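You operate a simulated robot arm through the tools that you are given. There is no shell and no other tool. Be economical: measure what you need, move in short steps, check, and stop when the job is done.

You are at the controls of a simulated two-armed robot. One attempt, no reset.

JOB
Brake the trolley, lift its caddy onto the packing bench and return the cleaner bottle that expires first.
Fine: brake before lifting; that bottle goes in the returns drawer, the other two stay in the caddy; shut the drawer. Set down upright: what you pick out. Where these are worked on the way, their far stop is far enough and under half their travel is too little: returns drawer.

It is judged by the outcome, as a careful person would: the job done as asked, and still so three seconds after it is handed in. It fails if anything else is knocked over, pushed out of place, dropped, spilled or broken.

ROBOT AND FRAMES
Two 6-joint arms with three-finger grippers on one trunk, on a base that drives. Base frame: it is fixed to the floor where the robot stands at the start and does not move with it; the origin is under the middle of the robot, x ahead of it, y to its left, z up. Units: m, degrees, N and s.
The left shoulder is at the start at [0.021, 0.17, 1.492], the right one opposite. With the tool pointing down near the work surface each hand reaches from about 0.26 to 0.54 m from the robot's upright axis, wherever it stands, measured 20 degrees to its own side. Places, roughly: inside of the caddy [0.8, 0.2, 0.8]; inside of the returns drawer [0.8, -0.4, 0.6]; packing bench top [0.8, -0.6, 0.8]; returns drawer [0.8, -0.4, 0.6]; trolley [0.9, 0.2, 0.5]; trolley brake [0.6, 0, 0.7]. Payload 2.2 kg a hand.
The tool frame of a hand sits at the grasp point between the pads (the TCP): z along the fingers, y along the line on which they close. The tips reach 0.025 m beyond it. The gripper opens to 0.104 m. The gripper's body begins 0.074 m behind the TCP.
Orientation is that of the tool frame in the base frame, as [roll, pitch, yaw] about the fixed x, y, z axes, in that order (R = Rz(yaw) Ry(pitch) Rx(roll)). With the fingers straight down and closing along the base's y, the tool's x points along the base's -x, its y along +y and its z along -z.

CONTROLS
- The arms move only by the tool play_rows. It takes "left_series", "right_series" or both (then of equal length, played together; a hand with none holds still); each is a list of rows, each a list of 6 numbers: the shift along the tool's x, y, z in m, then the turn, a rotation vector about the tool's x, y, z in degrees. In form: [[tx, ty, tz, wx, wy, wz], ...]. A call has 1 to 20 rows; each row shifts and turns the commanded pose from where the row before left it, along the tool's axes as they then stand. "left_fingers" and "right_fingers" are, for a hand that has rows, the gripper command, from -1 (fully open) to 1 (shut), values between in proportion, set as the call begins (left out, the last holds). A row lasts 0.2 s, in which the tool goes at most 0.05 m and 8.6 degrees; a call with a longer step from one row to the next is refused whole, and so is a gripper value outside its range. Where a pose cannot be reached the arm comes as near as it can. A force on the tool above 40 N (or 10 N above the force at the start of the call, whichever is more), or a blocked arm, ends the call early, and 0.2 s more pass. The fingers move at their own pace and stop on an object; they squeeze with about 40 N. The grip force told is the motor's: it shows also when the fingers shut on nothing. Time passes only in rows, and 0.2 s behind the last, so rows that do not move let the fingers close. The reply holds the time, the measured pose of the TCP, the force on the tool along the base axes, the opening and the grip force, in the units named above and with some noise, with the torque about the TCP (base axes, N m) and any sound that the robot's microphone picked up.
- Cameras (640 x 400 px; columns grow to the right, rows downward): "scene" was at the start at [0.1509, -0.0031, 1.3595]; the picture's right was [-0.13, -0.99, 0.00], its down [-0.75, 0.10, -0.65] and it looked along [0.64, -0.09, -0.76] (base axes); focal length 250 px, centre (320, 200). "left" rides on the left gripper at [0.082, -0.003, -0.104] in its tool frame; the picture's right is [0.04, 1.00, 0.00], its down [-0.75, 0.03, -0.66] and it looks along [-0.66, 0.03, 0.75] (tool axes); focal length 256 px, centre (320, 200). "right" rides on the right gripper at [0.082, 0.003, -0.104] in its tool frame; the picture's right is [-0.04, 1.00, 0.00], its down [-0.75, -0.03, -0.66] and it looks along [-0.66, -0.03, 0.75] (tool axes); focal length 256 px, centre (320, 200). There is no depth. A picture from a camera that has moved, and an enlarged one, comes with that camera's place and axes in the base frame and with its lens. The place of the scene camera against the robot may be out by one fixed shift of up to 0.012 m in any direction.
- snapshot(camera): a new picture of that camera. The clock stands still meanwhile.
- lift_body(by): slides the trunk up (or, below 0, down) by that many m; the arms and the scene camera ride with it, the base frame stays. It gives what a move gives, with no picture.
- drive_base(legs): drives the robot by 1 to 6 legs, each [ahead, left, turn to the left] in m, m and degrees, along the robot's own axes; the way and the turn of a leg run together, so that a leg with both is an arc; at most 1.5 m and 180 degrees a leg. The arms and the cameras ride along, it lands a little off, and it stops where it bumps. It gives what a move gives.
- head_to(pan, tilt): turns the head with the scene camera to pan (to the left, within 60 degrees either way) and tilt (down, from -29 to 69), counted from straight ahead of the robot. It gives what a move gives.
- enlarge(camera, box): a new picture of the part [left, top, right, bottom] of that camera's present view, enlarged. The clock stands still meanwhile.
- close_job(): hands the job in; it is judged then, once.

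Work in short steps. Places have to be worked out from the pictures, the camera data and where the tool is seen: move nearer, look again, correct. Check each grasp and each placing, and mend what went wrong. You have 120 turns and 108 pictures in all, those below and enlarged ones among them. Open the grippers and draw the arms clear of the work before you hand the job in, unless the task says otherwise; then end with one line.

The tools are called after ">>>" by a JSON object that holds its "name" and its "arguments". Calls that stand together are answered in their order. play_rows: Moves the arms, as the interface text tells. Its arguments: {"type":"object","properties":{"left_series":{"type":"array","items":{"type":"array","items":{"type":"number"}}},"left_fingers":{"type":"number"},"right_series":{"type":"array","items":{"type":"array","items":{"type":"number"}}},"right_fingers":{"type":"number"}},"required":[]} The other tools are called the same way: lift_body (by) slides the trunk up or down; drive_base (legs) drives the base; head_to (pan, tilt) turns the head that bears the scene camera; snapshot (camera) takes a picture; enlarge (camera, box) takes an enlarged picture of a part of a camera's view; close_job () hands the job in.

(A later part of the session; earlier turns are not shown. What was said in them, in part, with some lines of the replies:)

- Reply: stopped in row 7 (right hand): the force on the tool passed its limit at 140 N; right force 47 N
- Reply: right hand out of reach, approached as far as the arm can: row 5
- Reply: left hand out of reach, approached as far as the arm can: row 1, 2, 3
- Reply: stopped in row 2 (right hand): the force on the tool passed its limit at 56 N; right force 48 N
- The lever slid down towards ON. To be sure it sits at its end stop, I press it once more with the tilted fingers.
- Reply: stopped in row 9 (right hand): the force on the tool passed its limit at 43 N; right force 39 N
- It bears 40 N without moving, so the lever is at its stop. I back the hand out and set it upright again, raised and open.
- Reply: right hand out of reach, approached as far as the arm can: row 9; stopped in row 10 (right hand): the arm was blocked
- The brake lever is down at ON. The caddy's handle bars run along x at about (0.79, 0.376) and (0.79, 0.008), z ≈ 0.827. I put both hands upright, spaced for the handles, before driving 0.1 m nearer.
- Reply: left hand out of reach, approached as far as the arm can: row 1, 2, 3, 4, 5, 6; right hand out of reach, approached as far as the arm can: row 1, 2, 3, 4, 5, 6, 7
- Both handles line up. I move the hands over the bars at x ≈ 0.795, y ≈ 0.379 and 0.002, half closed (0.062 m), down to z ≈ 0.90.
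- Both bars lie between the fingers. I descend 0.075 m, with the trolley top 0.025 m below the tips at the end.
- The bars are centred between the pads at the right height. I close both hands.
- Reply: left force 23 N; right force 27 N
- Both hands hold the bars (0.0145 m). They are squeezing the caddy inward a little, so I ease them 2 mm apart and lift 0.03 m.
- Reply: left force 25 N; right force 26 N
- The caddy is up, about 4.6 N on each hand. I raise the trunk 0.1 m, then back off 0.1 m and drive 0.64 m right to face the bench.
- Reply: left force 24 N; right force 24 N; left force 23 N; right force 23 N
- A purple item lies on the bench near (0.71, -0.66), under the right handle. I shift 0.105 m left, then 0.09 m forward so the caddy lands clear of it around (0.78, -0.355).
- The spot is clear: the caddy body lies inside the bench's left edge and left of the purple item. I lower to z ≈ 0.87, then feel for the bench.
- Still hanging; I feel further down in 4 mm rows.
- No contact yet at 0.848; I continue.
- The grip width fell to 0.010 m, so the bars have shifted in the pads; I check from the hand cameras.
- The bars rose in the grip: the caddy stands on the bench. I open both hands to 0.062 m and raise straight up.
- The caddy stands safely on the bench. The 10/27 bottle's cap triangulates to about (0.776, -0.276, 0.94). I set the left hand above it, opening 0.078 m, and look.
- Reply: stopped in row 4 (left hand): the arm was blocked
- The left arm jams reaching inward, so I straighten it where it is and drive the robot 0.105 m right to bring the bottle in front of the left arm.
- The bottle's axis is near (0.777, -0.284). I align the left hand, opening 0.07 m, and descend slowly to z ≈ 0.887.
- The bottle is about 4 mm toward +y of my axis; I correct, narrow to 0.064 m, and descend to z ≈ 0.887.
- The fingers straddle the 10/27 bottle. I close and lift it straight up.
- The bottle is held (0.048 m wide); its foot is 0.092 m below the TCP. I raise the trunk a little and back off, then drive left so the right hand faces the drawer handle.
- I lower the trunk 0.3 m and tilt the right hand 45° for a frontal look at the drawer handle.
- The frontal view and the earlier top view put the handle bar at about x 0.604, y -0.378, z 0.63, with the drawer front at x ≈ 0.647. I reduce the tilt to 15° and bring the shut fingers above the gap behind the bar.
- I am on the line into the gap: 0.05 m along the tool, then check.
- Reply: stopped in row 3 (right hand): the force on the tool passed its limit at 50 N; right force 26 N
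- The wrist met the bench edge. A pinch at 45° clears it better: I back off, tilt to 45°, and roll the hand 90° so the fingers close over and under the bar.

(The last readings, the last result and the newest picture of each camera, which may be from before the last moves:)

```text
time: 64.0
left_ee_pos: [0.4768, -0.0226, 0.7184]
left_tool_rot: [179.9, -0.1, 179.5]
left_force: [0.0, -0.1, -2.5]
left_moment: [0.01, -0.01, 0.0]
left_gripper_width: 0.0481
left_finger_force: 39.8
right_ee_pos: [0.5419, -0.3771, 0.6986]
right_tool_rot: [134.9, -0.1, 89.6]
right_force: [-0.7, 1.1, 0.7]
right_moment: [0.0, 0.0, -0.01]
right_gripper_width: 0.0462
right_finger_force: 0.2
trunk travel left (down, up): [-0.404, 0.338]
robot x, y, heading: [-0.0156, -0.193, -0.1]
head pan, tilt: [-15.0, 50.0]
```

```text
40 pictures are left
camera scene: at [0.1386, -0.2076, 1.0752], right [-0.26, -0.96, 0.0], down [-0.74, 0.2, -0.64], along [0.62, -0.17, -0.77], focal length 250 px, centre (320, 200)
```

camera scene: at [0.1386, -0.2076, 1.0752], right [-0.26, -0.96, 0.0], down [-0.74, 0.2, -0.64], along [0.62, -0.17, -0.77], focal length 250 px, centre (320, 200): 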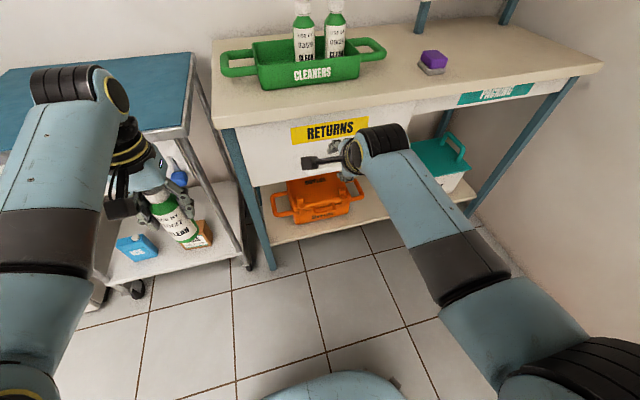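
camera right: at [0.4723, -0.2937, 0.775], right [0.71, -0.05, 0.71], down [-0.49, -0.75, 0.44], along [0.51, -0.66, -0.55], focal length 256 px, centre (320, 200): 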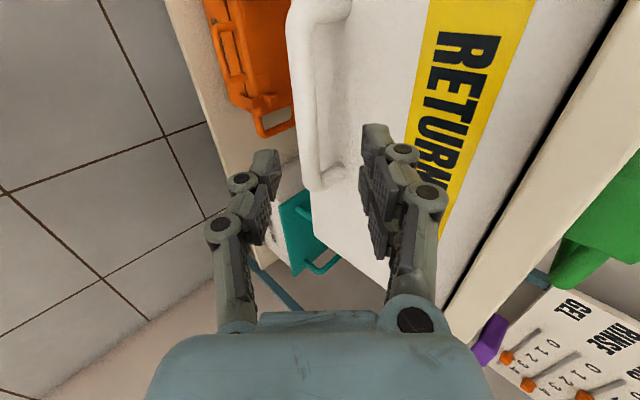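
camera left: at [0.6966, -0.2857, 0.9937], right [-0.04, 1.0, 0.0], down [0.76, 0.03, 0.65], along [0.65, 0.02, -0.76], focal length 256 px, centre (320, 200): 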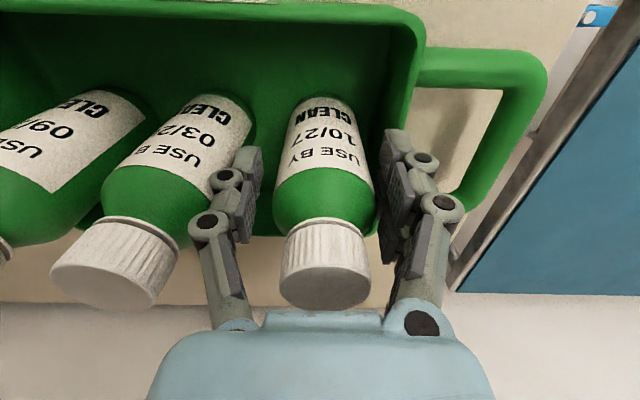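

The view now looks along the bar, which lies between the fingers' lines. I zoom in to measure the offset.

>>> {"name": "enlarge", "arguments": {"camera": "right", "box": [240, 0, 440, 220]}}

```text
1.82 times, centred on (340, 110) of right
camera zoom: at [0.4723, -0.2937, 0.775], right [0.71, -0.05, 0.71], down [-0.49, -0.75, 0.44], along [0.51, -0.66, -0.55], focal length 465 px, centre (284, 364)
```

zoom: 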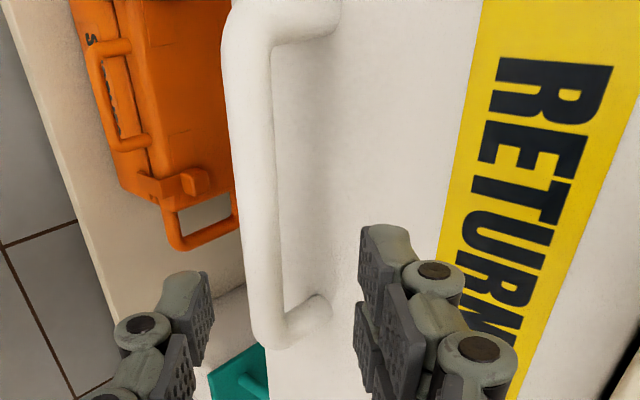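

The bar is 9.5 mm off the tool axis and about 0.087 m ahead, matching my estimate. I shift and advance 0.06 m, then check.

>>> {"name": "play_rows", "arguments": {"right_series": [[0, -0.0095, 0, 0, 0, 0], [0, 0, 0.02, 0, 0, 0], [0, 0, 0.02, 0, 0, 0], [0, 0, 0.015, 0, 0, 0], [0, 0, 0, 0, 0, 0]]}}

>>> {"name": "snapshot", "arguments": {"camera": "right"}}

```text
time: 65.2
left_ee_pos: [0.4775, -0.0218, 0.7201]
left_tool_rot: [-180.0, 0.0, 179.4]
left_force: [-0.1, -0.2, -2.3]
left_moment: [-0.01, 0.01, 0.03]
left_gripper_width: 0.048
left_finger_force: 39.8
right_ee_pos: [0.5761, -0.3756, 0.6514]
right_tool_rot: [134.8, 0.0, 89.6]
right_force: [-0.4, -0.3, -0.6]
right_moment: [0.03, 0.03, 0.01]
right_gripper_width: 0.0463
right_finger_force: 0.1
trunk travel left (down, up): [-0.404, 0.338]
robot x, y, heading: [-0.015, -0.1944, -0.1]
head pan, tilt: [-15.0, 50.0]
```

```text
38 pictures are left
camera right: at [0.5058, -0.2929, 0.7281], right [0.71, -0.04, 0.71], down [-0.49, -0.75, 0.44], along [0.51, -0.66, -0.55], focal length 256 px, centre (320, 200)
```

right: 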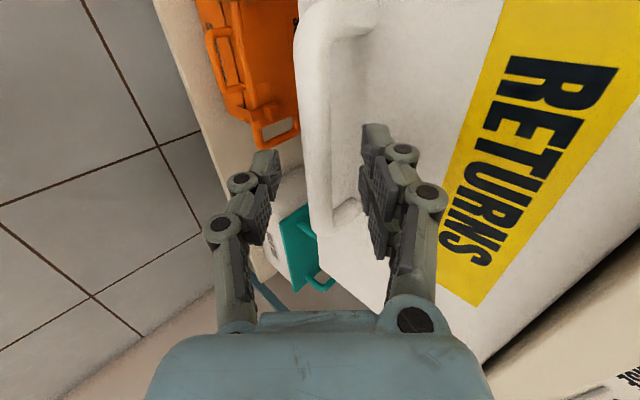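

The bar is centred between the fingers. I advance 0.022 m more.

>>> {"name": "play_rows", "arguments": {"right_series": [[0, 0, 0.012, 0, 0, 0], [0, 0, 0.01, 0, 0, 0], [0, 0, 0, 0, 0, 0]]}}

>>> {"name": "snapshot", "arguments": {"camera": "right"}}

```text
time: 66.0
left_ee_pos: [0.4762, -0.0214, 0.7197]
left_tool_rot: [-180.0, -0.1, 179.5]
left_force: [-0.3, 0.0, -2.4]
left_moment: [0.02, -0.02, 0.01]
left_gripper_width: 0.0481
left_finger_force: 40.1
right_ee_pos: [0.5891, -0.3772, 0.6369]
right_tool_rot: [134.9, 0.0, 89.5]
right_force: [0.0, -0.5, 0.4]
right_moment: [-0.02, 0.01, -0.04]
right_gripper_width: 0.0462
right_finger_force: 0.0
trunk travel left (down, up): [-0.404, 0.338]
robot x, y, heading: [-0.0161, -0.1947, -0.2]
head pan, tilt: [-15.0, 50.0]
```

```text
37 pictures are left
camera right: at [0.5205, -0.2937, 0.7132], right [0.71, -0.05, 0.71], down [-0.49, -0.75, 0.44], along [0.51, -0.66, -0.55], focal length 256 px, centre (320, 200)
```

right: 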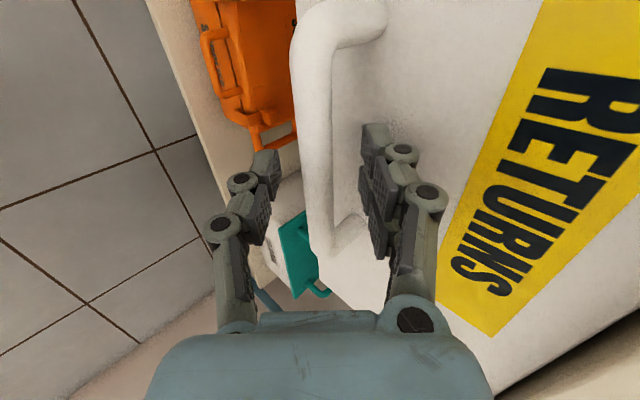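

I close on the bar.

>>> {"name": "play_rows", "arguments": {"right_series": [[0, 0, 0, 0, 0, 0], [0, 0, 0, 0, 0, 0], [0, 0, 0, 0, 0, 0]], "right_fingers": 1}}

```text
time: 66.8
left_ee_pos: [0.4763, -0.0218, 0.7188]
left_tool_rot: [179.9, -0.2, 179.5]
left_force: [-0.4, 0.2, -2.4]
left_moment: [0.02, -0.01, 0.02]
left_gripper_width: 0.048
left_finger_force: 40.3
right_ee_pos: [0.5894, -0.3761, 0.6373]
right_tool_rot: [135.0, 0.0, 89.7]
right_force: [-2.6, 0.0, -3.7]
right_moment: [-0.51, 0.08, 0.71]
right_gripper_width: 0.0165
right_finger_force: 42.2
trunk travel left (down, up): [-0.404, 0.338]
robot x, y, heading: [-0.0105, -0.198, -0.6]
head pan, tilt: [-15.0, 50.0]
```

The bar is gripped (0.0165 m). I pull the drawer straight toward me, 0.1 m first.

>>> {"name": "play_rows", "arguments": {"right_series": [[0, -0.0071, -0.0071, 0, 0, 0], [0, -0.0141, -0.0141, 0, 0, 0], [0, -0.0141, -0.0141, 0, 0, 0], [0, -0.0141, -0.0141, 0, 0, 0], [0, -0.0141, -0.0141, 0, 0, 0], [0, -0.0071, -0.0071, 0, 0, 0], [0, 0, 0, 0, 0, 0]]}}

>>> {"name": "snapshot", "arguments": {"camera": "scene"}}

```text
time: 68.4
left_ee_pos: [0.477, -0.0234, 0.7187]
left_tool_rot: [-180.0, -0.2, 179.5]
left_force: [0.2, 0.2, -1.7]
left_moment: [0.0, -0.01, 0.01]
left_gripper_width: 0.0482
left_finger_force: 39.7
right_ee_pos: [0.4904, -0.3766, 0.636]
right_tool_rot: [135.1, 0.1, 89.5]
right_force: [0.2, -3.8, -12.0]
right_moment: [-0.43, 0.14, 0.68]
right_gripper_width: 0.0163
right_finger_force: 41.9
trunk travel left (down, up): [-0.404, 0.338]
robot x, y, heading: [-0.0158, -0.1937, -0.1]
head pan, tilt: [-15.0, 50.0]
```

```text
36 pictures are left
camera scene: at [0.1393, -0.2082, 1.075], right [-0.26, -0.96, 0.0], down [-0.74, 0.2, -0.64], along [0.62, -0.17, -0.77], focal length 250 px, centre (320, 200)
```

scene: 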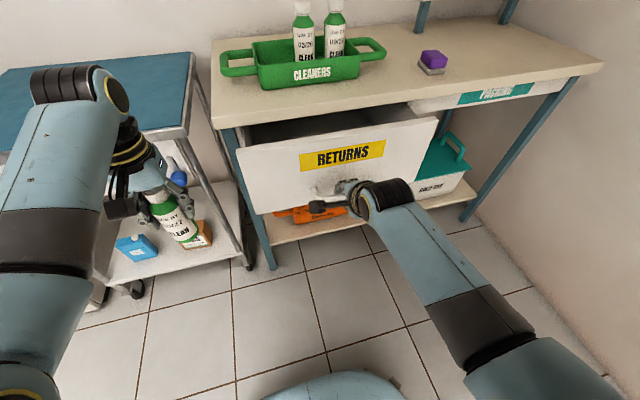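

The drawer opens smoothly. I pull on toward its far stop.

>>> {"name": "play_rows", "arguments": {"right_series": [[0, -0.0071, -0.0071, 0, 0, 0], [0, -0.0141, -0.0141, 0, 0, 0], [0, -0.0141, -0.0141, 0, 0, 0], [0, -0.0141, -0.0141, 0, 0, 0], [0, -0.0141, -0.0141, 0, 0, 0], [0, -0.0141, -0.0141, 0, 0, 0], [0, -0.0141, -0.0141, 0, 0, 0], [0, 0, 0, 0, 0, 0]]}}

>>> {"name": "snapshot", "arguments": {"camera": "scene"}}

```text
time: 69.7
left_ee_pos: [0.4745, -0.0191, 0.7185]
left_tool_rot: [180.0, -0.1, 179.6]
left_force: [0.5, -0.1, -1.3]
left_moment: [0.0, 0.04, 0.01]
left_gripper_width: 0.0479
left_finger_force: 40.0
right_ee_pos: [0.397, -0.3765, 0.6359]
right_tool_rot: [135.0, 0.4, 90.0]
right_force: [-1.3, 7.2, -3.1]
right_moment: [0.22, 0.03, 0.68]
right_gripper_width: 0.0162
right_finger_force: 42.5
trunk travel left (down, up): [-0.404, 0.338]
robot x, y, heading: [-0.0149, -0.1923, 0.0]
head pan, tilt: [-15.0, 50.0]
stopped in row 6 (right hand): the force on the tool passed its limit at 47 N (the readings are from after the stop); the commanded pose is now the measured one
```

```text
35 pictures are left
camera scene: at [0.138, -0.2058, 1.0755], right [-0.26, -0.97, 0.0], down [-0.74, 0.2, -0.64], along [0.62, -0.17, -0.77], focal length 250 px, centre (320, 200)
```

scene: 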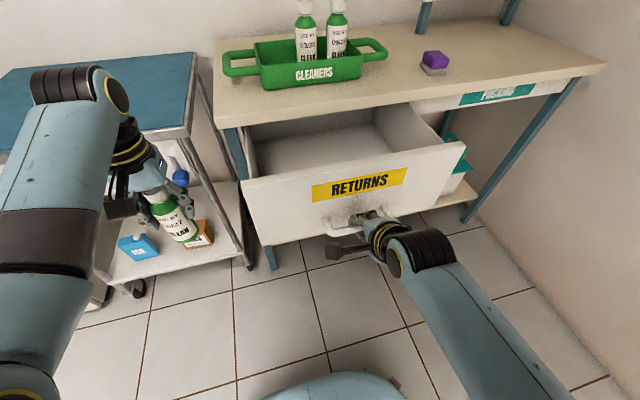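

The drawer is at its far stop (0.195 m of travel). I release the bar and draw the right hand back along its axis.

>>> {"name": "play_rows", "arguments": {"right_series": [[0, 0, 0, 0, 0, 0], [0, 0, 0, 0, 0, 0], [0, 0, -0.02, 0, 0, 0], [0, 0, -0.03, 0, 0, 0], [0, 0, -0.03, 0, 0, 0], [0, 0, -0.02, 0, 0, 0], [0, 0, 0, 0, 0, 0]], "right_fingers": 0.115}}

>>> {"name": "lift_body", "arguments": {"by": 0.27}}

>>> {"name": "drive_base", "arguments": {"legs": [[0, -0.33, 0]]}}

>>> {"name": "snapshot", "arguments": {"camera": "scene"}}

>>> {"name": "snapshot", "arguments": {"camera": "left"}}

```text
time: 71.5
left_ee_pos: [0.4749, -0.0189, 0.7198]
left_tool_rot: [180.0, -0.1, 179.7]
left_force: [-0.1, -0.2, -1.6]
left_moment: [0.02, 0.02, -0.01]
left_gripper_width: 0.048
left_finger_force: 40.2
right_ee_pos: [0.3361, -0.4054, 0.7111]
right_tool_rot: [133.9, 5.4, 93.2]
right_force: [0.1, 0.0, 0.1]
right_moment: [-0.03, 0.01, 0.02]
right_gripper_width: 0.0461
right_finger_force: 0.1
trunk travel left (down, up): [-0.404, 0.338]
robot x, y, heading: [-0.0139, -0.1976, 0.1]
head pan, tilt: [-15.0, 50.0]
stopped in row 7 (right hand): the arm was blocked; the commanded pose is now the measured one
```

```text
time: 74.3
left_ee_pos: [0.4765, -0.019, 0.989]
left_tool_rot: [-179.9, -0.1, 179.7]
left_force: [0.8, 0.2, -1.9]
left_moment: [0.0, 0.01, -0.01]
left_gripper_width: 0.048
left_finger_force: 40.8
right_ee_pos: [0.3364, -0.4047, 0.9808]
right_tool_rot: [133.8, 5.3, 93.1]
right_force: [0.7, 0.8, -0.2]
right_moment: [0.03, 0.0, -0.02]
right_gripper_width: 0.0461
right_finger_force: 0.1
trunk travel left (down, up): [-0.674, 0.068]
robot x, y, heading: [-0.0149, -0.1944, -0.1]
head pan, tilt: [-15.0, 50.0]
```

```text
time: 76.4
left_ee_pos: [0.4766, -0.3473, 0.9885]
left_tool_rot: [180.0, -0.1, 179.6]
left_force: [0.0, -0.2, -1.7]
left_moment: [0.01, 0.0, 0.03]
left_gripper_width: 0.0481
left_finger_force: 39.9
right_ee_pos: [0.3365, -0.7315, 0.9816]
right_tool_rot: [133.7, 5.2, 93.0]
right_force: [-0.2, 0.8, 0.0]
right_moment: [0.02, 0.01, 0.0]
right_gripper_width: 0.046
right_finger_force: 0.0
trunk travel left (down, up): [-0.674, 0.068]
robot x, y, heading: [-0.0143, -0.5236, -0.1]
head pan, tilt: [-15.0, 50.0]
```

```text
34 pictures are left
camera scene: at [0.1339, -0.5336, 1.3486], right [-0.26, -0.97, 0.0], down [-0.74, 0.2, -0.64], along [0.62, -0.17, -0.77], focal length 250 px, centre (320, 200)
```

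scene: 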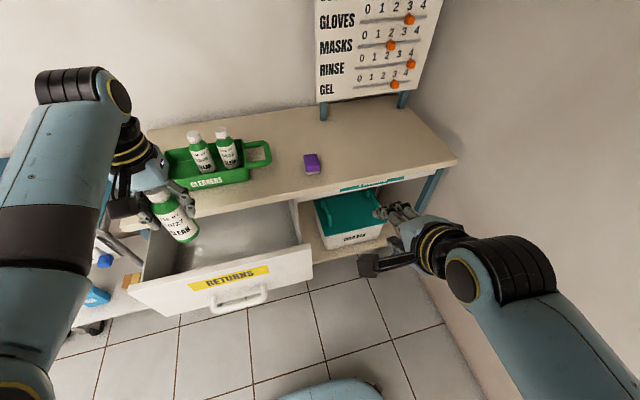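

```text
33 pictures are left
camera left: at [0.3939, -0.3512, 1.0945], right [-0.03, 1.0, 0.0], down [0.76, 0.03, 0.65], along [0.65, 0.02, -0.76], focal length 256 px, centre (320, 200)
```

left: 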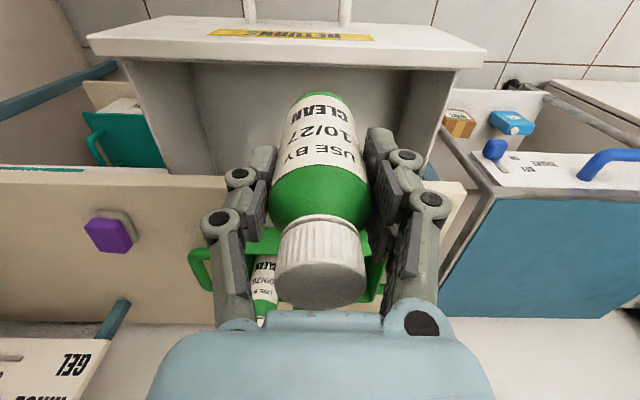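

The left hand with the bottle is above the open drawer (interior x ≈ 0.47–0.62, y ≈ -0.51 to -0.22). To keep its camera off the drawer front I roll the hand 90° about its axis and move to x ≈ 0.545.

>>> {"name": "play_rows", "arguments": {"left_series": [[0, 0, 0, 0, 0, -7.5], [0, 0, 0, 0, 0, -7.5], [0, 0, 0, 0, 0, -7.5], [0, 0, 0, 0, 0, -7.5], [0, 0, 0, 0, 0, -7.5], [0, 0, 0, 0, 0, -7.5], [0, 0, 0, 0, 0, -7.5], [0, 0, 0, 0, 0, -7.5], [0, 0, 0, 0, 0, -7.5], [0, 0, 0, 0, 0, -7.5], [0, 0, 0, 0, 0, -7.5], [0, 0, 0, 0, 0, -7.5], [0, 0, 0, 0, 0, 0]]}}

>>> {"name": "drive_base", "arguments": {"legs": [[0.065, 0, 0]]}}

>>> {"name": "snapshot", "arguments": {"camera": "scene"}}

>>> {"name": "snapshot", "arguments": {"camera": "left"}}

```text
time: 79.2
left_ee_pos: [0.4761, -0.3471, 0.9901]
left_tool_rot: [179.9, 0.0, -90.2]
left_force: [0.7, 0.4, -2.6]
left_moment: [-0.04, -0.01, -0.01]
left_gripper_width: 0.0477
left_finger_force: 40.3
right_ee_pos: [0.3354, -0.7304, 0.9818]
right_tool_rot: [133.8, 5.4, 92.9]
right_force: [-0.2, 0.3, -0.6]
right_moment: [0.0, -0.01, -0.01]
right_gripper_width: 0.0463
right_finger_force: 0.1
trunk travel left (down, up): [-0.674, 0.068]
robot x, y, heading: [-0.0142, -0.5192, -0.3]
head pan, tilt: [-15.0, 50.0]
```

```text
time: 80.2
left_ee_pos: [0.5424, -0.3475, 0.988]
left_tool_rot: [179.7, 0.0, -90.3]
left_force: [0.7, 0.2, -2.6]
left_moment: [0.0, 0.04, -0.04]
left_gripper_width: 0.0477
left_finger_force: 39.9
right_ee_pos: [0.4023, -0.7293, 0.9791]
right_tool_rot: [133.9, 5.3, 93.0]
right_force: [0.0, -0.4, 0.4]
right_moment: [0.01, 0.04, -0.01]
right_gripper_width: 0.0459
right_finger_force: 0.0
trunk travel left (down, up): [-0.674, 0.068]
robot x, y, heading: [0.0532, -0.5211, -0.1]
head pan, tilt: [-15.0, 50.0]
```

```text
32 pictures are left
camera scene: at [0.2013, -0.533, 1.3484], right [-0.26, -0.97, 0.0], down [-0.74, 0.2, -0.64], along [0.62, -0.17, -0.77], focal length 250 px, centre (320, 200)
```

scene: 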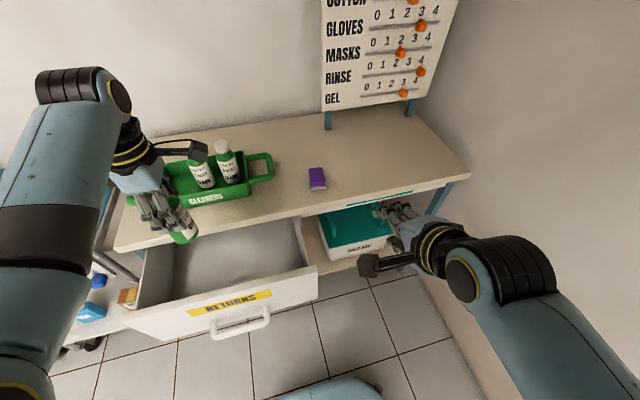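

```text
31 pictures are left
camera left: at [0.5453, -0.43, 1.0933], right [-1.0, -0.03, 0.0], down [-0.02, 0.75, 0.66], along [-0.02, 0.66, -0.75], focal length 256 px, centre (320, 200)
```

left: 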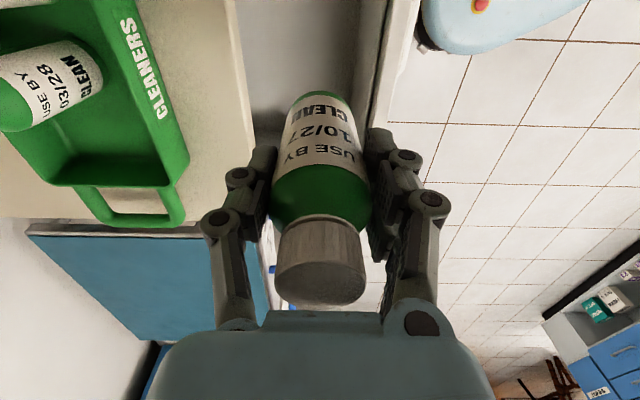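

The opening between drawer front and bench edge is roughly x 0.48–0.615. I centre at x ≈ 0.549 and lower the trunk 0.28 m so the bottle enters the drawer.

>>> {"name": "play_rows", "arguments": {"left_series": [[0, -0.006, 0, 0, 0, 0], [0, 0, 0, 0, 0, 0]]}}

>>> {"name": "lift_body", "arguments": {"by": -0.2}}

>>> {"name": "snapshot", "arguments": {"camera": "left"}}

>>> {"name": "snapshot", "arguments": {"camera": "scene"}}

```text
time: 80.8
left_ee_pos: [0.5484, -0.3472, 0.989]
left_tool_rot: [179.9, -0.1, -90.4]
left_force: [0.0, 0.6, -1.6]
left_moment: [-0.04, 0.01, 0.03]
left_gripper_width: 0.0478
left_finger_force: 39.8
right_ee_pos: [0.4017, -0.7311, 0.9809]
right_tool_rot: [133.8, 5.3, 92.9]
right_force: [-0.1, 0.0, 0.3]
right_moment: [0.02, -0.01, 0.0]
right_gripper_width: 0.0458
right_finger_force: 0.0
trunk travel left (down, up): [-0.674, 0.068]
robot x, y, heading: [0.0516, -0.5235, -0.4]
head pan, tilt: [-15.0, 50.0]
```

```text
time: 83.0
left_ee_pos: [0.5471, -0.3469, 0.7906]
left_tool_rot: [179.9, 0.0, -90.5]
left_force: [-0.5, 0.2, -2.1]
left_moment: [0.0, -0.01, 0.03]
left_gripper_width: 0.0477
left_finger_force: 40.2
right_ee_pos: [0.4002, -0.7313, 0.7801]
right_tool_rot: [133.7, 5.3, 93.1]
right_force: [0.5, 0.2, 0.4]
right_moment: [-0.01, -0.03, 0.02]
right_gripper_width: 0.0458
right_finger_force: 0.1
trunk travel left (down, up): [-0.474, 0.268]
robot x, y, heading: [0.0523, -0.5193, -0.3]
head pan, tilt: [-15.0, 50.0]
```

```text
30 pictures are left
camera left: at [0.5495, -0.43, 0.8946], right [-1.0, -0.03, 0.0], down [-0.02, 0.75, 0.66], along [-0.02, 0.66, -0.75], focal length 256 px, centre (320, 200)
```

left: 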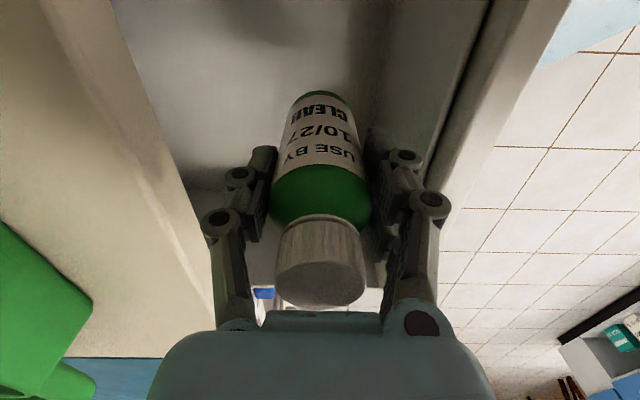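

```text
29 pictures are left
camera scene: at [0.2011, -0.533, 1.147], right [-0.26, -0.97, 0.0], down [-0.74, 0.2, -0.64], along [0.62, -0.17, -0.77], focal length 250 px, centre (320, 200)
```

scene: 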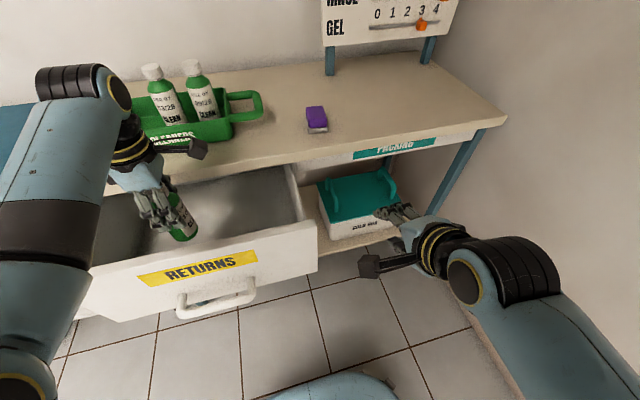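

Clearances look balanced; I shift 4 mm forward and go down to base height ≈ 0.60.

>>> {"name": "play_rows", "arguments": {"left_series": [[0, -0.004, 0.01, 0, 0, 0], [0, 0, 0.02, 0, 0, 0], [0, 0, 0.02, 0, 0, 0], [0, 0, 0.02, 0, 0, 0], [0, 0, 0.015, 0, 0, 0], [0, 0, 0.01, 0, 0, 0], [0, 0, 0, 0, 0, 0]]}}

>>> {"name": "snapshot", "arguments": {"camera": "left"}}

>>> {"name": "snapshot", "arguments": {"camera": "scene"}}

```text
time: 84.6
left_ee_pos: [0.5499, -0.3448, 0.6943]
left_tool_rot: [179.9, 0.0, -90.5]
left_force: [0.1, 0.9, -2.1]
left_moment: [0.0, 0.0, 0.01]
left_gripper_width: 0.0479
left_finger_force: 39.9
right_ee_pos: [0.3998, -0.7318, 0.7809]
right_tool_rot: [133.8, 5.3, 93.0]
right_force: [-0.8, -0.5, 0.8]
right_moment: [-0.02, 0.03, 0.0]
right_gripper_width: 0.0461
right_finger_force: 0.0
trunk travel left (down, up): [-0.474, 0.268]
robot x, y, heading: [0.0523, -0.522, -0.2]
head pan, tilt: [-15.0, 50.0]
```

```text
28 pictures are left
camera left: at [0.5525, -0.4296, 0.7992], right [-1.0, -0.03, 0.0], down [-0.02, 0.75, 0.66], along [-0.02, 0.66, -0.75], focal length 256 px, centre (320, 200)
```

left: 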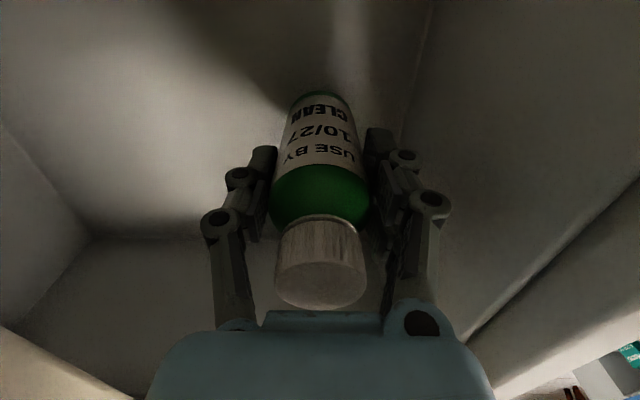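

```text
27 pictures are left
camera scene: at [0.2012, -0.533, 1.1469], right [-0.26, -0.97, 0.0], down [-0.74, 0.2, -0.64], along [0.62, -0.17, -0.77], focal length 250 px, centre (320, 200)
```

scene: 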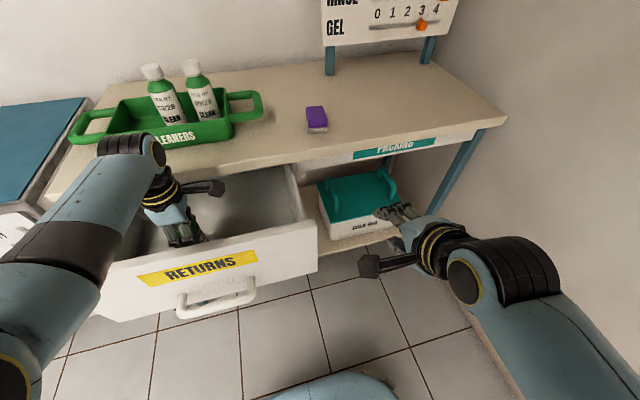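

Inside the drawer with no contact; I feel for the floor in 4 mm rows.

>>> {"name": "play_rows", "arguments": {"left_series": [[0, 0, 0.004, 0, 0, 0], [0, 0, 0.004, 0, 0, 0], [0, 0, 0.004, 0, 0, 0], [0, 0, 0.004, 0, 0, 0], [0, 0, 0, 0, 0, 0]]}}

```text
time: 85.8
left_ee_pos: [0.5497, -0.3463, 0.6787]
left_tool_rot: [179.9, 0.0, -90.4]
left_force: [0.1, 0.1, -2.1]
left_moment: [-0.03, 0.0, -0.01]
left_gripper_width: 0.0479
left_finger_force: 39.5
right_ee_pos: [0.4013, -0.7315, 0.7811]
right_tool_rot: [133.8, 5.3, 92.9]
right_force: [0.0, -0.2, -0.5]
right_moment: [0.0, 0.0, 0.01]
right_gripper_width: 0.0463
right_finger_force: 0.1
trunk travel left (down, up): [-0.474, 0.268]
robot x, y, heading: [0.0492, -0.5223, -0.1]
head pan, tilt: [-15.0, 50.0]
```

>>> {"name": "play_rows", "arguments": {"left_series": [[0, 0, 0.003, 0, 0, 0], [0, 0, 0.003, 0, 0, 0], [0, 0, 0.003, 0, 0, 0], [0, 0, 0, 0, 0, 0]]}}

```text
time: 86.8
left_ee_pos: [0.5508, -0.348, 0.6725]
left_tool_rot: [-179.7, -0.1, -90.3]
left_force: [1.0, 2.8, 23.3]
left_moment: [-0.05, 0.25, -0.06]
left_gripper_width: 0.048
left_finger_force: 39.7
right_ee_pos: [0.3999, -0.7316, 0.7813]
right_tool_rot: [133.8, 5.4, 92.9]
right_force: [-0.3, -0.5, -0.1]
right_moment: [0.02, 0.01, 0.01]
right_gripper_width: 0.0462
right_finger_force: 0.1
trunk travel left (down, up): [-0.474, 0.268]
robot x, y, heading: [0.0493, -0.5212, 0.1]
head pan, tilt: [-15.0, 50.0]
```

The bottle touches the floor (23 N). I ease up 2 mm, open gently and check it stands.

>>> {"name": "play_rows", "arguments": {"left_series": [[0, 0, -0.0025, 0, 0, 0], [0, 0, 0, 0, 0, 0]]}}

>>> {"name": "play_rows", "arguments": {"left_series": [[0, 0, 0, 0, 0, 0], [0, 0, 0, 0, 0, 0], [0, 0, 0, 0, 0, 0]], "left_fingers": -0.3}}

>>> {"name": "snapshot", "arguments": {"camera": "left"}}

```text
time: 87.4
left_ee_pos: [0.5491, -0.3464, 0.6727]
left_tool_rot: [179.8, 0.0, -90.4]
left_force: [0.5, 3.5, 12.7]
left_moment: [0.14, -0.28, 0.08]
left_gripper_width: 0.0478
left_finger_force: 40.3
right_ee_pos: [0.4004, -0.7313, 0.7809]
right_tool_rot: [133.7, 5.3, 93.1]
right_force: [-0.4, -0.8, 0.6]
right_moment: [-0.01, 0.0, 0.02]
right_gripper_width: 0.0462
right_finger_force: 0.0
trunk travel left (down, up): [-0.474, 0.268]
robot x, y, heading: [0.0488, -0.5181, -0.3]
head pan, tilt: [-15.0, 50.0]
```

```text
time: 88.2
left_ee_pos: [0.5496, -0.3479, 0.671]
left_tool_rot: [179.9, 0.0, -90.5]
left_force: [-0.6, -0.9, 0.3]
left_moment: [0.0, -0.02, -0.03]
left_gripper_width: 0.0676
left_finger_force: 0.1
right_ee_pos: [0.3999, -0.7318, 0.7807]
right_tool_rot: [133.7, 5.3, 93.0]
right_force: [0.8, -0.1, 0.2]
right_moment: [0.03, 0.01, -0.03]
right_gripper_width: 0.0458
right_finger_force: 0.1
trunk travel left (down, up): [-0.474, 0.268]
robot x, y, heading: [0.0505, -0.5181, -0.1]
head pan, tilt: [-15.0, 50.0]
```

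```text
26 pictures are left
camera left: at [0.5527, -0.4306, 0.7767], right [-1.0, -0.03, 0.0], down [-0.02, 0.75, 0.66], along [-0.02, 0.66, -0.75], focal length 256 px, centre (320, 200)
```

left: 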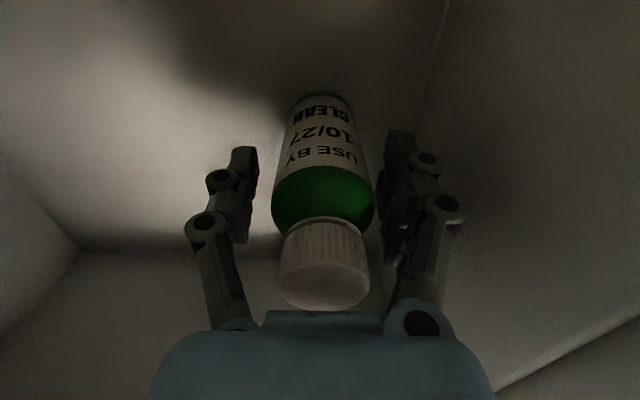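

The bottle stands free between the fingers. I raise the hand straight out.

>>> {"name": "play_rows", "arguments": {"left_series": [[0, 0, -0.02, 0, 0, 0], [0, 0, -0.03, 0, 0, 0], [0, 0, -0.03, 0, 0, 0], [0, 0, -0.03, 0, 0, 0], [0, 0, 0, 0, 0, 0]]}}

>>> {"name": "lift_body", "arguments": {"by": 0.2}}

>>> {"name": "snapshot", "arguments": {"camera": "left"}}

>>> {"name": "snapshot", "arguments": {"camera": "scene"}}

```text
time: 89.4
left_ee_pos: [0.5509, -0.3471, 0.784]
left_tool_rot: [179.9, 0.0, -90.3]
left_force: [-0.4, -0.2, 0.3]
left_moment: [0.02, -0.02, 0.01]
left_gripper_width: 0.0676
left_finger_force: 0.0
right_ee_pos: [0.4007, -0.7319, 0.7811]
right_tool_rot: [133.7, 5.4, 92.9]
right_force: [-1.1, 0.4, -0.3]
right_moment: [0.02, -0.03, 0.02]
right_gripper_width: 0.046
right_finger_force: 0.1
trunk travel left (down, up): [-0.474, 0.268]
robot x, y, heading: [0.0508, -0.5211, 0.0]
head pan, tilt: [-15.0, 50.0]
```

```text
time: 91.5
left_ee_pos: [0.5506, -0.3464, 0.9819]
left_tool_rot: [179.9, 0.0, -90.4]
left_force: [0.1, 0.4, -0.9]
left_moment: [-0.02, -0.02, 0.02]
left_gripper_width: 0.0676
left_finger_force: 0.0
right_ee_pos: [0.4009, -0.7306, 0.9813]
right_tool_rot: [133.8, 5.3, 93.0]
right_force: [0.1, -0.6, -0.3]
right_moment: [0.02, 0.01, -0.02]
right_gripper_width: 0.0458
right_finger_force: 0.1
trunk travel left (down, up): [-0.674, 0.068]
robot x, y, heading: [0.0545, -0.5169, -0.0]
head pan, tilt: [-15.0, 50.0]
```

```text
25 pictures are left
camera left: at [0.5534, -0.43, 1.0865], right [-1.0, -0.03, 0.0], down [-0.02, 0.75, 0.66], along [-0.02, 0.66, -0.75], focal length 256 px, centre (320, 200)
```

left: 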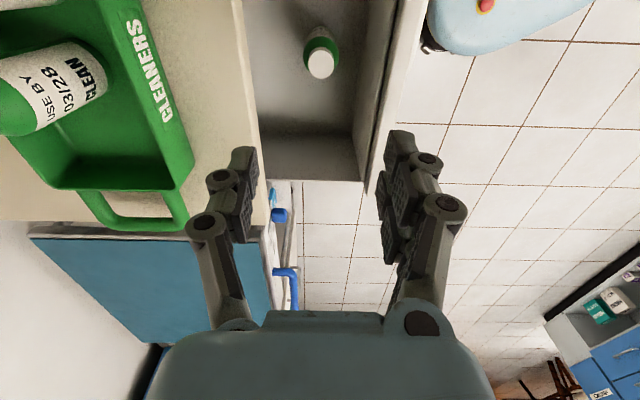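

```text
24 pictures are left
camera scene: at [0.199, -0.5331, 1.3485], right [-0.26, -0.97, 0.0], down [-0.74, 0.2, -0.64], along [0.62, -0.17, -0.77], focal length 250 px, centre (320, 200)
```

scene: 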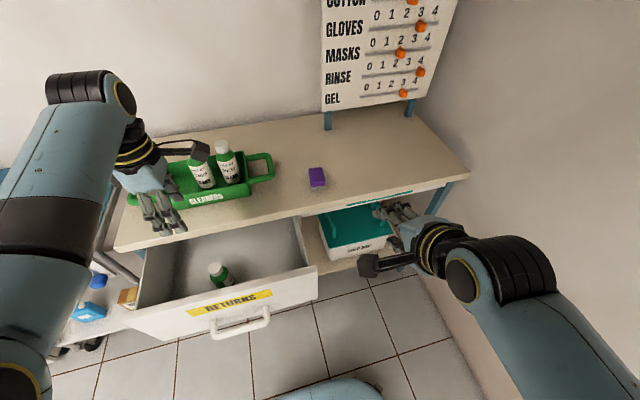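

The bottle stands upright in the drawer, below its rim. I drive back to where the right hand faces the drawer front, and shut the right fingers for pushing.

>>> {"name": "drive_base", "arguments": {"legs": [[-0.065, 0, 0], [0, 0.33, 0]]}}

>>> {"name": "play_rows", "arguments": {"right_series": [[0, 0, 0, 0, 0, 0], [0, 0, 0, 0, 0, 0], [0, 0, 0, 0, 0, 0]], "right_fingers": 1}}

>>> {"name": "lift_body", "arguments": {"by": -0.25}}

>>> {"name": "snapshot", "arguments": {"camera": "scene"}}

>>> {"name": "snapshot", "arguments": {"camera": "right"}}

```text
time: 94.3
left_ee_pos: [0.4846, -0.0135, 0.9817]
left_tool_rot: [180.0, 0.1, -90.2]
left_force: [-1.0, 0.6, -0.6]
left_moment: [-0.03, -0.03, 0.01]
left_gripper_width: 0.0675
left_finger_force: 0.1
right_ee_pos: [0.337, -0.3975, 0.9806]
right_tool_rot: [133.8, 5.3, 93.2]
right_force: [-0.6, -0.4, 0.3]
right_moment: [-0.01, -0.01, -0.03]
right_gripper_width: 0.0459
right_finger_force: 0.0
trunk travel left (down, up): [-0.674, 0.068]
robot x, y, heading: [-0.0163, -0.1893, 0.1]
head pan, tilt: [-15.0, 50.0]
```

```text
time: 95.1
left_ee_pos: [0.4852, -0.0143, 0.9817]
left_tool_rot: [180.0, 0.0, -90.1]
left_force: [-0.4, 1.2, 0.4]
left_moment: [0.04, 0.02, 0.02]
left_gripper_width: 0.0676
left_finger_force: 0.1
right_ee_pos: [0.3368, -0.3985, 0.9805]
right_tool_rot: [133.7, 5.3, 93.2]
right_force: [0.0, 0.0, -0.8]
right_moment: [0.01, 0.0, 0.0]
right_gripper_width: 0.0
right_finger_force: 28.4
trunk travel left (down, up): [-0.674, 0.068]
robot x, y, heading: [-0.0152, -0.1934, 0.4]
head pan, tilt: [-15.0, 50.0]
```

```text
time: 97.7
left_ee_pos: [0.4852, -0.0131, 0.7327]
left_tool_rot: [179.9, 0.0, -90.2]
left_force: [0.1, 0.1, -0.2]
left_moment: [0.0, -0.01, -0.03]
left_gripper_width: 0.0678
left_finger_force: 0.1
right_ee_pos: [0.3362, -0.398, 0.7316]
right_tool_rot: [133.8, 5.4, 93.4]
right_force: [0.3, -0.1, 0.4]
right_moment: [-0.02, 0.03, 0.0]
right_gripper_width: 0.0
right_finger_force: 28.2
trunk travel left (down, up): [-0.424, 0.318]
robot x, y, heading: [-0.0139, -0.1939, 0.3]
head pan, tilt: [-15.0, 50.0]
```

```text
23 pictures are left
camera scene: at [0.1379, -0.2012, 1.0959], right [-0.26, -0.97, 0.0], down [-0.74, 0.2, -0.64], along [0.62, -0.17, -0.77], focal length 250 px, centre (320, 200)
```

scene: 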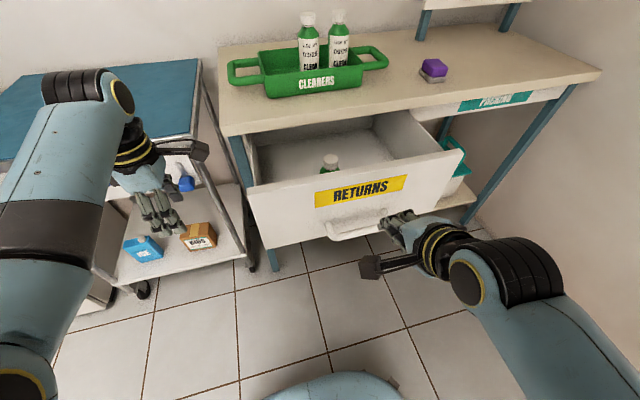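

```text
22 pictures are left
camera right: at [0.2597, -0.3147, 0.7979], right [0.69, 0.07, 0.72], down [-0.45, -0.74, 0.5], along [0.57, -0.67, -0.48], focal length 256 px, centre (320, 200)
```

right: 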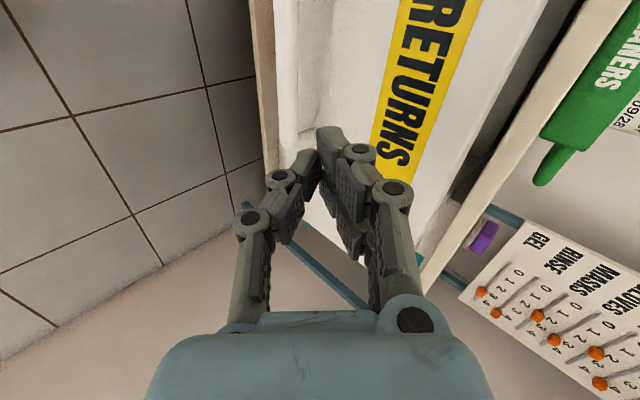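

I advance straight ahead until the tips meet the drawer front above the handle.

>>> {"name": "play_rows", "arguments": {"right_series": [[-0.001, 0.0138, 0.0144, 0, 0, 0], [-0.001, 0.0138, 0.0144, 0, 0, 0], [-0.001, 0.0138, 0.0144, 0, 0, 0], [-0.0005, 0.0069, 0.0072, 0, 0, 0], [-0.0005, 0.0069, 0.0072, 0, 0, 0], [-0.0005, 0.0069, 0.0072, 0, 0, 0], [-0.0005, 0.0069, 0.0072, 0, 0, 0], [-0.0005, 0.0069, 0.0072, 0, 0, 0], [-0.0005, 0.0069, 0.0072, 0, 0, 0], [-0.0005, 0.0069, 0.0072, 0, 0, 0]]}}

>>> {"name": "snapshot", "arguments": {"camera": "scene"}}

```text
time: 99.9
left_ee_pos: [0.4866, -0.013, 0.7312]
left_tool_rot: [179.9, 0.0, -90.2]
left_force: [0.9, 1.0, -0.2]
left_moment: [-0.04, -0.01, 0.03]
left_gripper_width: 0.0676
left_finger_force: 0.0
right_ee_pos: [0.4673, -0.3976, 0.7318]
right_tool_rot: [133.9, 5.4, 93.1]
right_force: [-0.2, -0.3, 0.3]
right_moment: [0.01, -0.02, 0.0]
right_gripper_width: 0.0
right_finger_force: 28.3
trunk travel left (down, up): [-0.424, 0.318]
robot x, y, heading: [-0.0164, -0.1881, 0.2]
head pan, tilt: [-15.0, 50.0]
```

```text
21 pictures are left
camera scene: at [0.1383, -0.2012, 1.0957], right [-0.26, -0.97, 0.0], down [-0.74, 0.2, -0.64], along [0.62, -0.17, -0.77], focal length 250 px, centre (320, 200)
```

scene: 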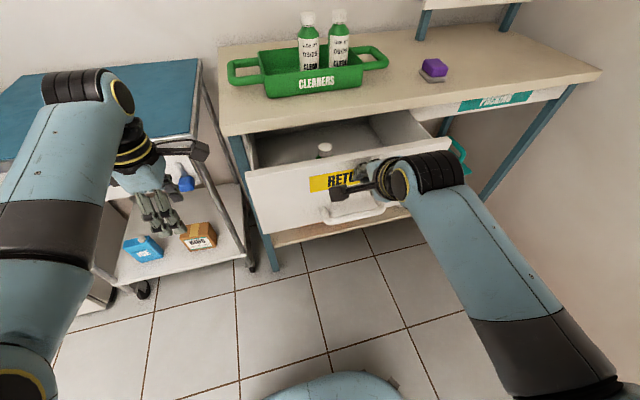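

The drawer is sliding in with little force and the bottle stands. I keep pushing at 0.05 m/s until just before the end.

>>> {"name": "play_rows", "arguments": {"right_series": [[-0.0005, 0.0069, 0.0072, 0, 0, 0], [-0.0005, 0.0069, 0.0072, 0, 0, 0], [-0.0005, 0.0069, 0.0072, 0, 0, 0], [-0.0005, 0.0069, 0.0072, 0, 0, 0], [-0.0005, 0.0069, 0.0072, 0, 0, 0], [-0.0005, 0.0069, 0.0072, 0, 0, 0], [-0.0005, 0.0069, 0.0072, 0, 0, 0], [-0.0005, 0.0069, 0.0072, 0, 0, 0], [-0.0005, 0.0069, 0.0072, 0, 0, 0], [-0.0005, 0.0069, 0.0072, 0, 0, 0], [-0.0005, 0.0069, 0.0072, 0, 0, 0], [-0.0005, 0.0069, 0.0072, 0, 0, 0], [0, 0, 0, 0, 0, 0]]}}

>>> {"name": "snapshot", "arguments": {"camera": "scene"}}

```text
time: 102.7
left_ee_pos: [0.4852, -0.0132, 0.7319]
left_tool_rot: [179.9, 0.0, -90.3]
left_force: [0.1, -1.0, 0.4]
left_moment: [-0.03, -0.03, -0.01]
left_gripper_width: 0.0677
left_finger_force: 0.0
right_ee_pos: [0.5871, -0.3972, 0.7307]
right_tool_rot: [133.6, 5.3, 93.2]
right_force: [0.3, -0.2, -0.3]
right_moment: [-0.03, -0.03, 0.0]
right_gripper_width: 0.0
right_finger_force: 28.3
trunk travel left (down, up): [-0.424, 0.318]
robot x, y, heading: [-0.0167, -0.1865, 0.2]
head pan, tilt: [-15.0, 50.0]
```

```text
20 pictures are left
camera scene: at [0.138, -0.2012, 1.0958], right [-0.26, -0.97, 0.0], down [-0.74, 0.2, -0.64], along [0.62, -0.17, -0.77], focal length 250 px, centre (320, 200)
```

scene: 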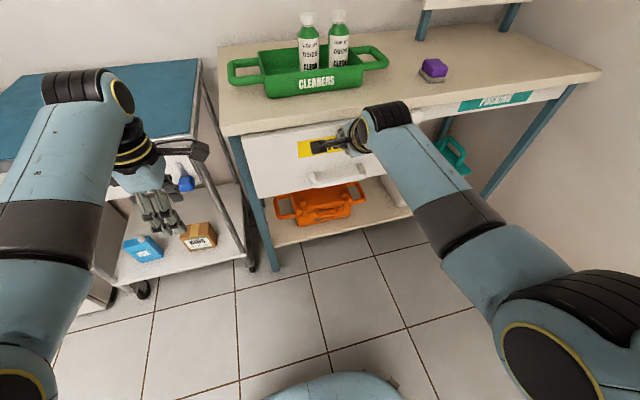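

Nearly shut. I push the rest in 5 mm rows until it stops.

>>> {"name": "play_rows", "arguments": {"right_series": [[0, 0.0035, 0.0036, 0, 0, 0], [0, 0.0035, 0.0036, 0, 0, 0], [0, 0.0035, 0.0036, 0, 0, 0], [0, 0.0035, 0.0036, 0, 0, 0], [0, 0.0035, 0.0036, 0, 0, 0], [0, 0.0035, 0.0036, 0, 0, 0], [0, 0.0035, 0.0036, 0, 0, 0], [0, 0.0035, 0.0036, 0, 0, 0]]}}

>>> {"name": "snapshot", "arguments": {"camera": "right"}}

>>> {"name": "enlarge", "arguments": {"camera": "scene", "box": [210, 80, 430, 220]}}

```text
time: 104.5
left_ee_pos: [0.4833, -0.0135, 0.7329]
left_tool_rot: [-180.0, 0.0, -90.2]
left_force: [0.1, -0.3, 0.5]
left_moment: [0.01, 0.01, -0.02]
left_gripper_width: 0.0676
left_finger_force: 0.0
right_ee_pos: [0.6176, -0.3951, 0.7298]
right_tool_rot: [134.1, 5.2, 93.1]
right_force: [-22.4, 1.2, 12.7]
right_moment: [-0.27, -0.16, -0.46]
right_gripper_width: 0.0
right_finger_force: 28.6
trunk travel left (down, up): [-0.424, 0.318]
robot x, y, heading: [-0.0144, -0.1885, 0.1]
head pan, tilt: [-15.0, 50.0]
stopped in row 8 (right hand): the force on the tool passed its limit at 46 N (the readings are from after the stop); the commanded pose is now the measured one
```

```text
19 pictures are left
camera right: at [0.5416, -0.3104, 0.7984], right [0.69, 0.06, 0.72], down [-0.45, -0.74, 0.5], along [0.56, -0.67, -0.48], focal length 256 px, centre (320, 200)
```

right: 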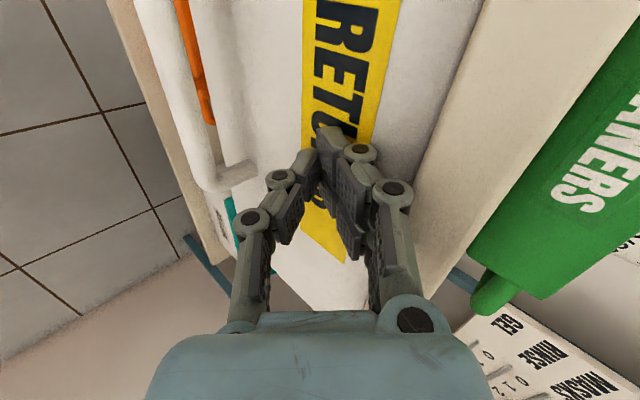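

```text
2.86 times, centred on (320, 150) of scene
camera zoom: at [0.134, -0.2009, 1.0963], right [-0.26, -0.97, 0.0], down [-0.74, 0.2, -0.64], along [0.62, -0.17, -0.76], focal length 714 px, centre (320, 343)
```

zoom: 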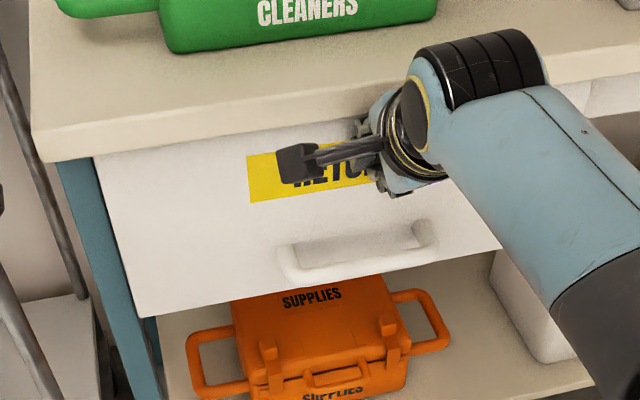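

It is against its stop, flush under the bench. I draw the right hand straight back, open both grippers, and back the robot away for a final look.

>>> {"name": "play_rows", "arguments": {"right_series": [[0.0005, -0.0069, -0.0072, 0, 0, 0], [0.001, -0.0138, -0.0144, 0, 0, 0], [0.001, -0.0138, -0.0144, 0, 0, 0], [0.001, -0.0138, -0.0144, 0, 0, 0], [0.001, -0.0138, -0.0144, 0, 0, 0], [0.001, -0.0138, -0.0144, 0, 0, 0], [0, 0, 0, 0, 0, 0]], "left_series": [[0, 0, 0, 0, 0, 0], [0, 0, 0, 0, 0, 0], [0, 0, 0, 0, 0, 0], [0, 0, 0, 0, 0, 0], [0, 0, 0, 0, 0, 0], [0, 0, 0, 0, 0, 0], [0, 0, 0, 0, 0, 0]], "left_fingers": -1, "right_fingers": -1}}

>>> {"name": "drive_base", "arguments": {"legs": [[-0.2, 0, 0]]}}

>>> {"name": "head_to", "arguments": {"pan": 0, "tilt": 35}}

>>> {"name": "snapshot", "arguments": {"camera": "scene"}}

>>> {"name": "snapshot", "arguments": {"camera": "right"}}

```text
time: 106.1
left_ee_pos: [0.4855, -0.0135, 0.7324]
left_tool_rot: [179.9, 0.0, -90.3]
left_force: [-0.4, 0.9, 0.3]
left_moment: [0.07, -0.02, 0.0]
left_gripper_width: 0.1039
left_finger_force: 0.1
right_ee_pos: [0.5118, -0.3956, 0.7306]
right_tool_rot: [134.3, 5.1, 93.0]
right_force: [0.1, -0.9, -0.4]
right_moment: [0.01, 0.02, 0.05]
right_gripper_width: 0.1042
right_finger_force: 0.1
trunk travel left (down, up): [-0.424, 0.318]
robot x, y, heading: [-0.0164, -0.1853, -0.0]
head pan, tilt: [-15.0, 50.0]
```

```text
time: 107.7
left_ee_pos: [0.2756, -0.0131, 0.7323]
left_tool_rot: [179.8, 0.0, -89.9]
left_force: [0.3, -0.1, 0.1]
left_moment: [-0.02, 0.02, 0.01]
left_gripper_width: 0.1039
left_finger_force: 0.2
right_ee_pos: [0.3035, -0.3923, 0.7299]
right_tool_rot: [134.1, 5.2, 93.5]
right_force: [-1.1, 0.0, 0.1]
right_moment: [-0.02, 0.0, -0.01]
right_gripper_width: 0.104
right_finger_force: 0.0
trunk travel left (down, up): [-0.424, 0.318]
robot x, y, heading: [-0.2213, -0.189, 0.2]
head pan, tilt: [-15.0, 50.0]
```

```text
time: 108.5
left_ee_pos: [0.2763, -0.0116, 0.7317]
left_tool_rot: [179.9, 0.0, -89.8]
left_force: [-0.5, 0.3, 0.2]
left_moment: [0.02, -0.03, -0.03]
left_gripper_width: 0.1041
left_finger_force: 0.0
right_ee_pos: [0.3033, -0.3919, 0.7292]
right_tool_rot: [134.3, 5.2, 93.5]
right_force: [0.5, 0.3, -0.3]
right_moment: [0.02, 0.01, 0.01]
right_gripper_width: 0.1044
right_finger_force: 0.0
trunk travel left (down, up): [-0.424, 0.318]
robot x, y, heading: [-0.2224, -0.1857, 0.3]
head pan, tilt: [0.0, 35.0]
```

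```text
17 pictures are left
camera scene: at [-0.0579, -0.1812, 1.1174], right [0.01, -1.0, 0.0], down [-0.57, 0.0, -0.82], along [0.82, 0.0, -0.57], focal length 250 px, centre (320, 200)
```

scene: 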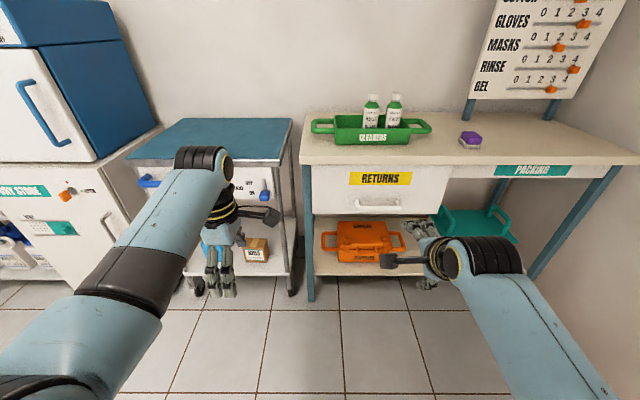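

```text
16 pictures are left
camera right: at [0.2271, -0.3084, 0.7978], right [0.69, 0.07, 0.72], down [-0.45, -0.74, 0.5], along [0.56, -0.67, -0.48], focal length 256 px, centre (320, 200)
```

right: 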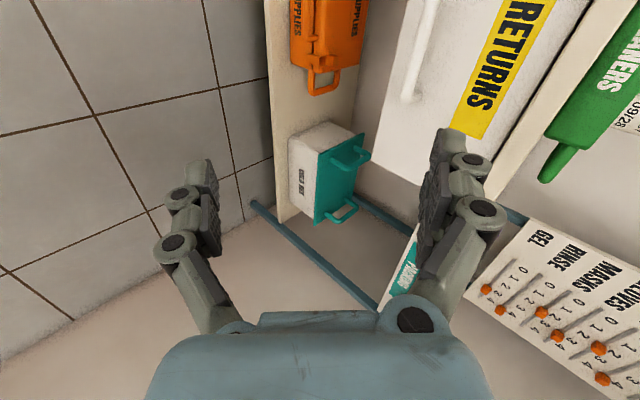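

I zoom on the drawer edge and the brake for a final check.

>>> {"name": "enlarge", "arguments": {"camera": "scene", "box": [295, 80, 455, 220]}}

>>> {"name": "enlarge", "arguments": {"camera": "scene", "box": [220, 150, 320, 250]}}

```text
2.86 times, centred on (375, 150) of scene
camera zoom: at [-0.0579, -0.1812, 1.1174], right [0.01, -1.0, 0.0], down [-0.57, 0.0, -0.82], along [0.82, 0.0, -0.57], focal length 714 px, centre (163, 343)
```

zoom: 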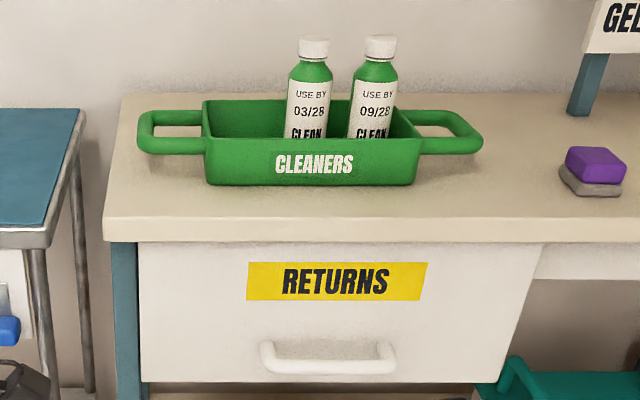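

```text
4.00 times, centred on (270, 200) of scene
camera zoom: at [-0.0579, -0.1812, 1.1174], right [0.01, -1.0, 0.0], down [-0.57, 0.0, -0.82], along [0.82, 0.0, -0.57], focal length 1000 px, centre (520, 200)
```

zoom: 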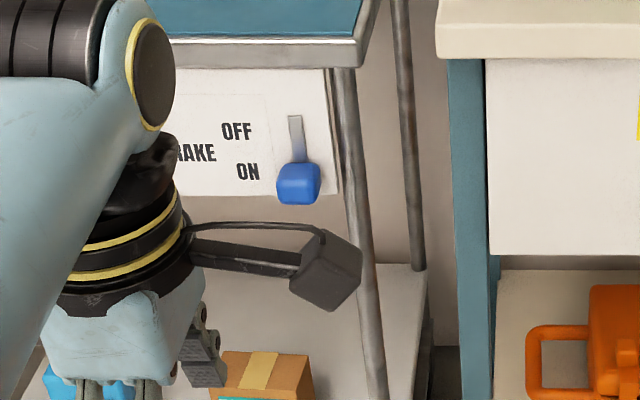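

The brake lever is at ON, the caddy stands on the bench with its two bottles, the drawer is shut, and the arms are clear with open grippers. I hand in.

>>> {"name": "close_job", "arguments": {}}

```text
The job is handed in.
```

I set the trolley brake to ON, then lifted the caddy onto the packing bench. The 10/27 bottle stands in the shut returns drawer (upright when I last saw it, before closing), and the 03/28 and 09/28 bottles stayed in the caddy.
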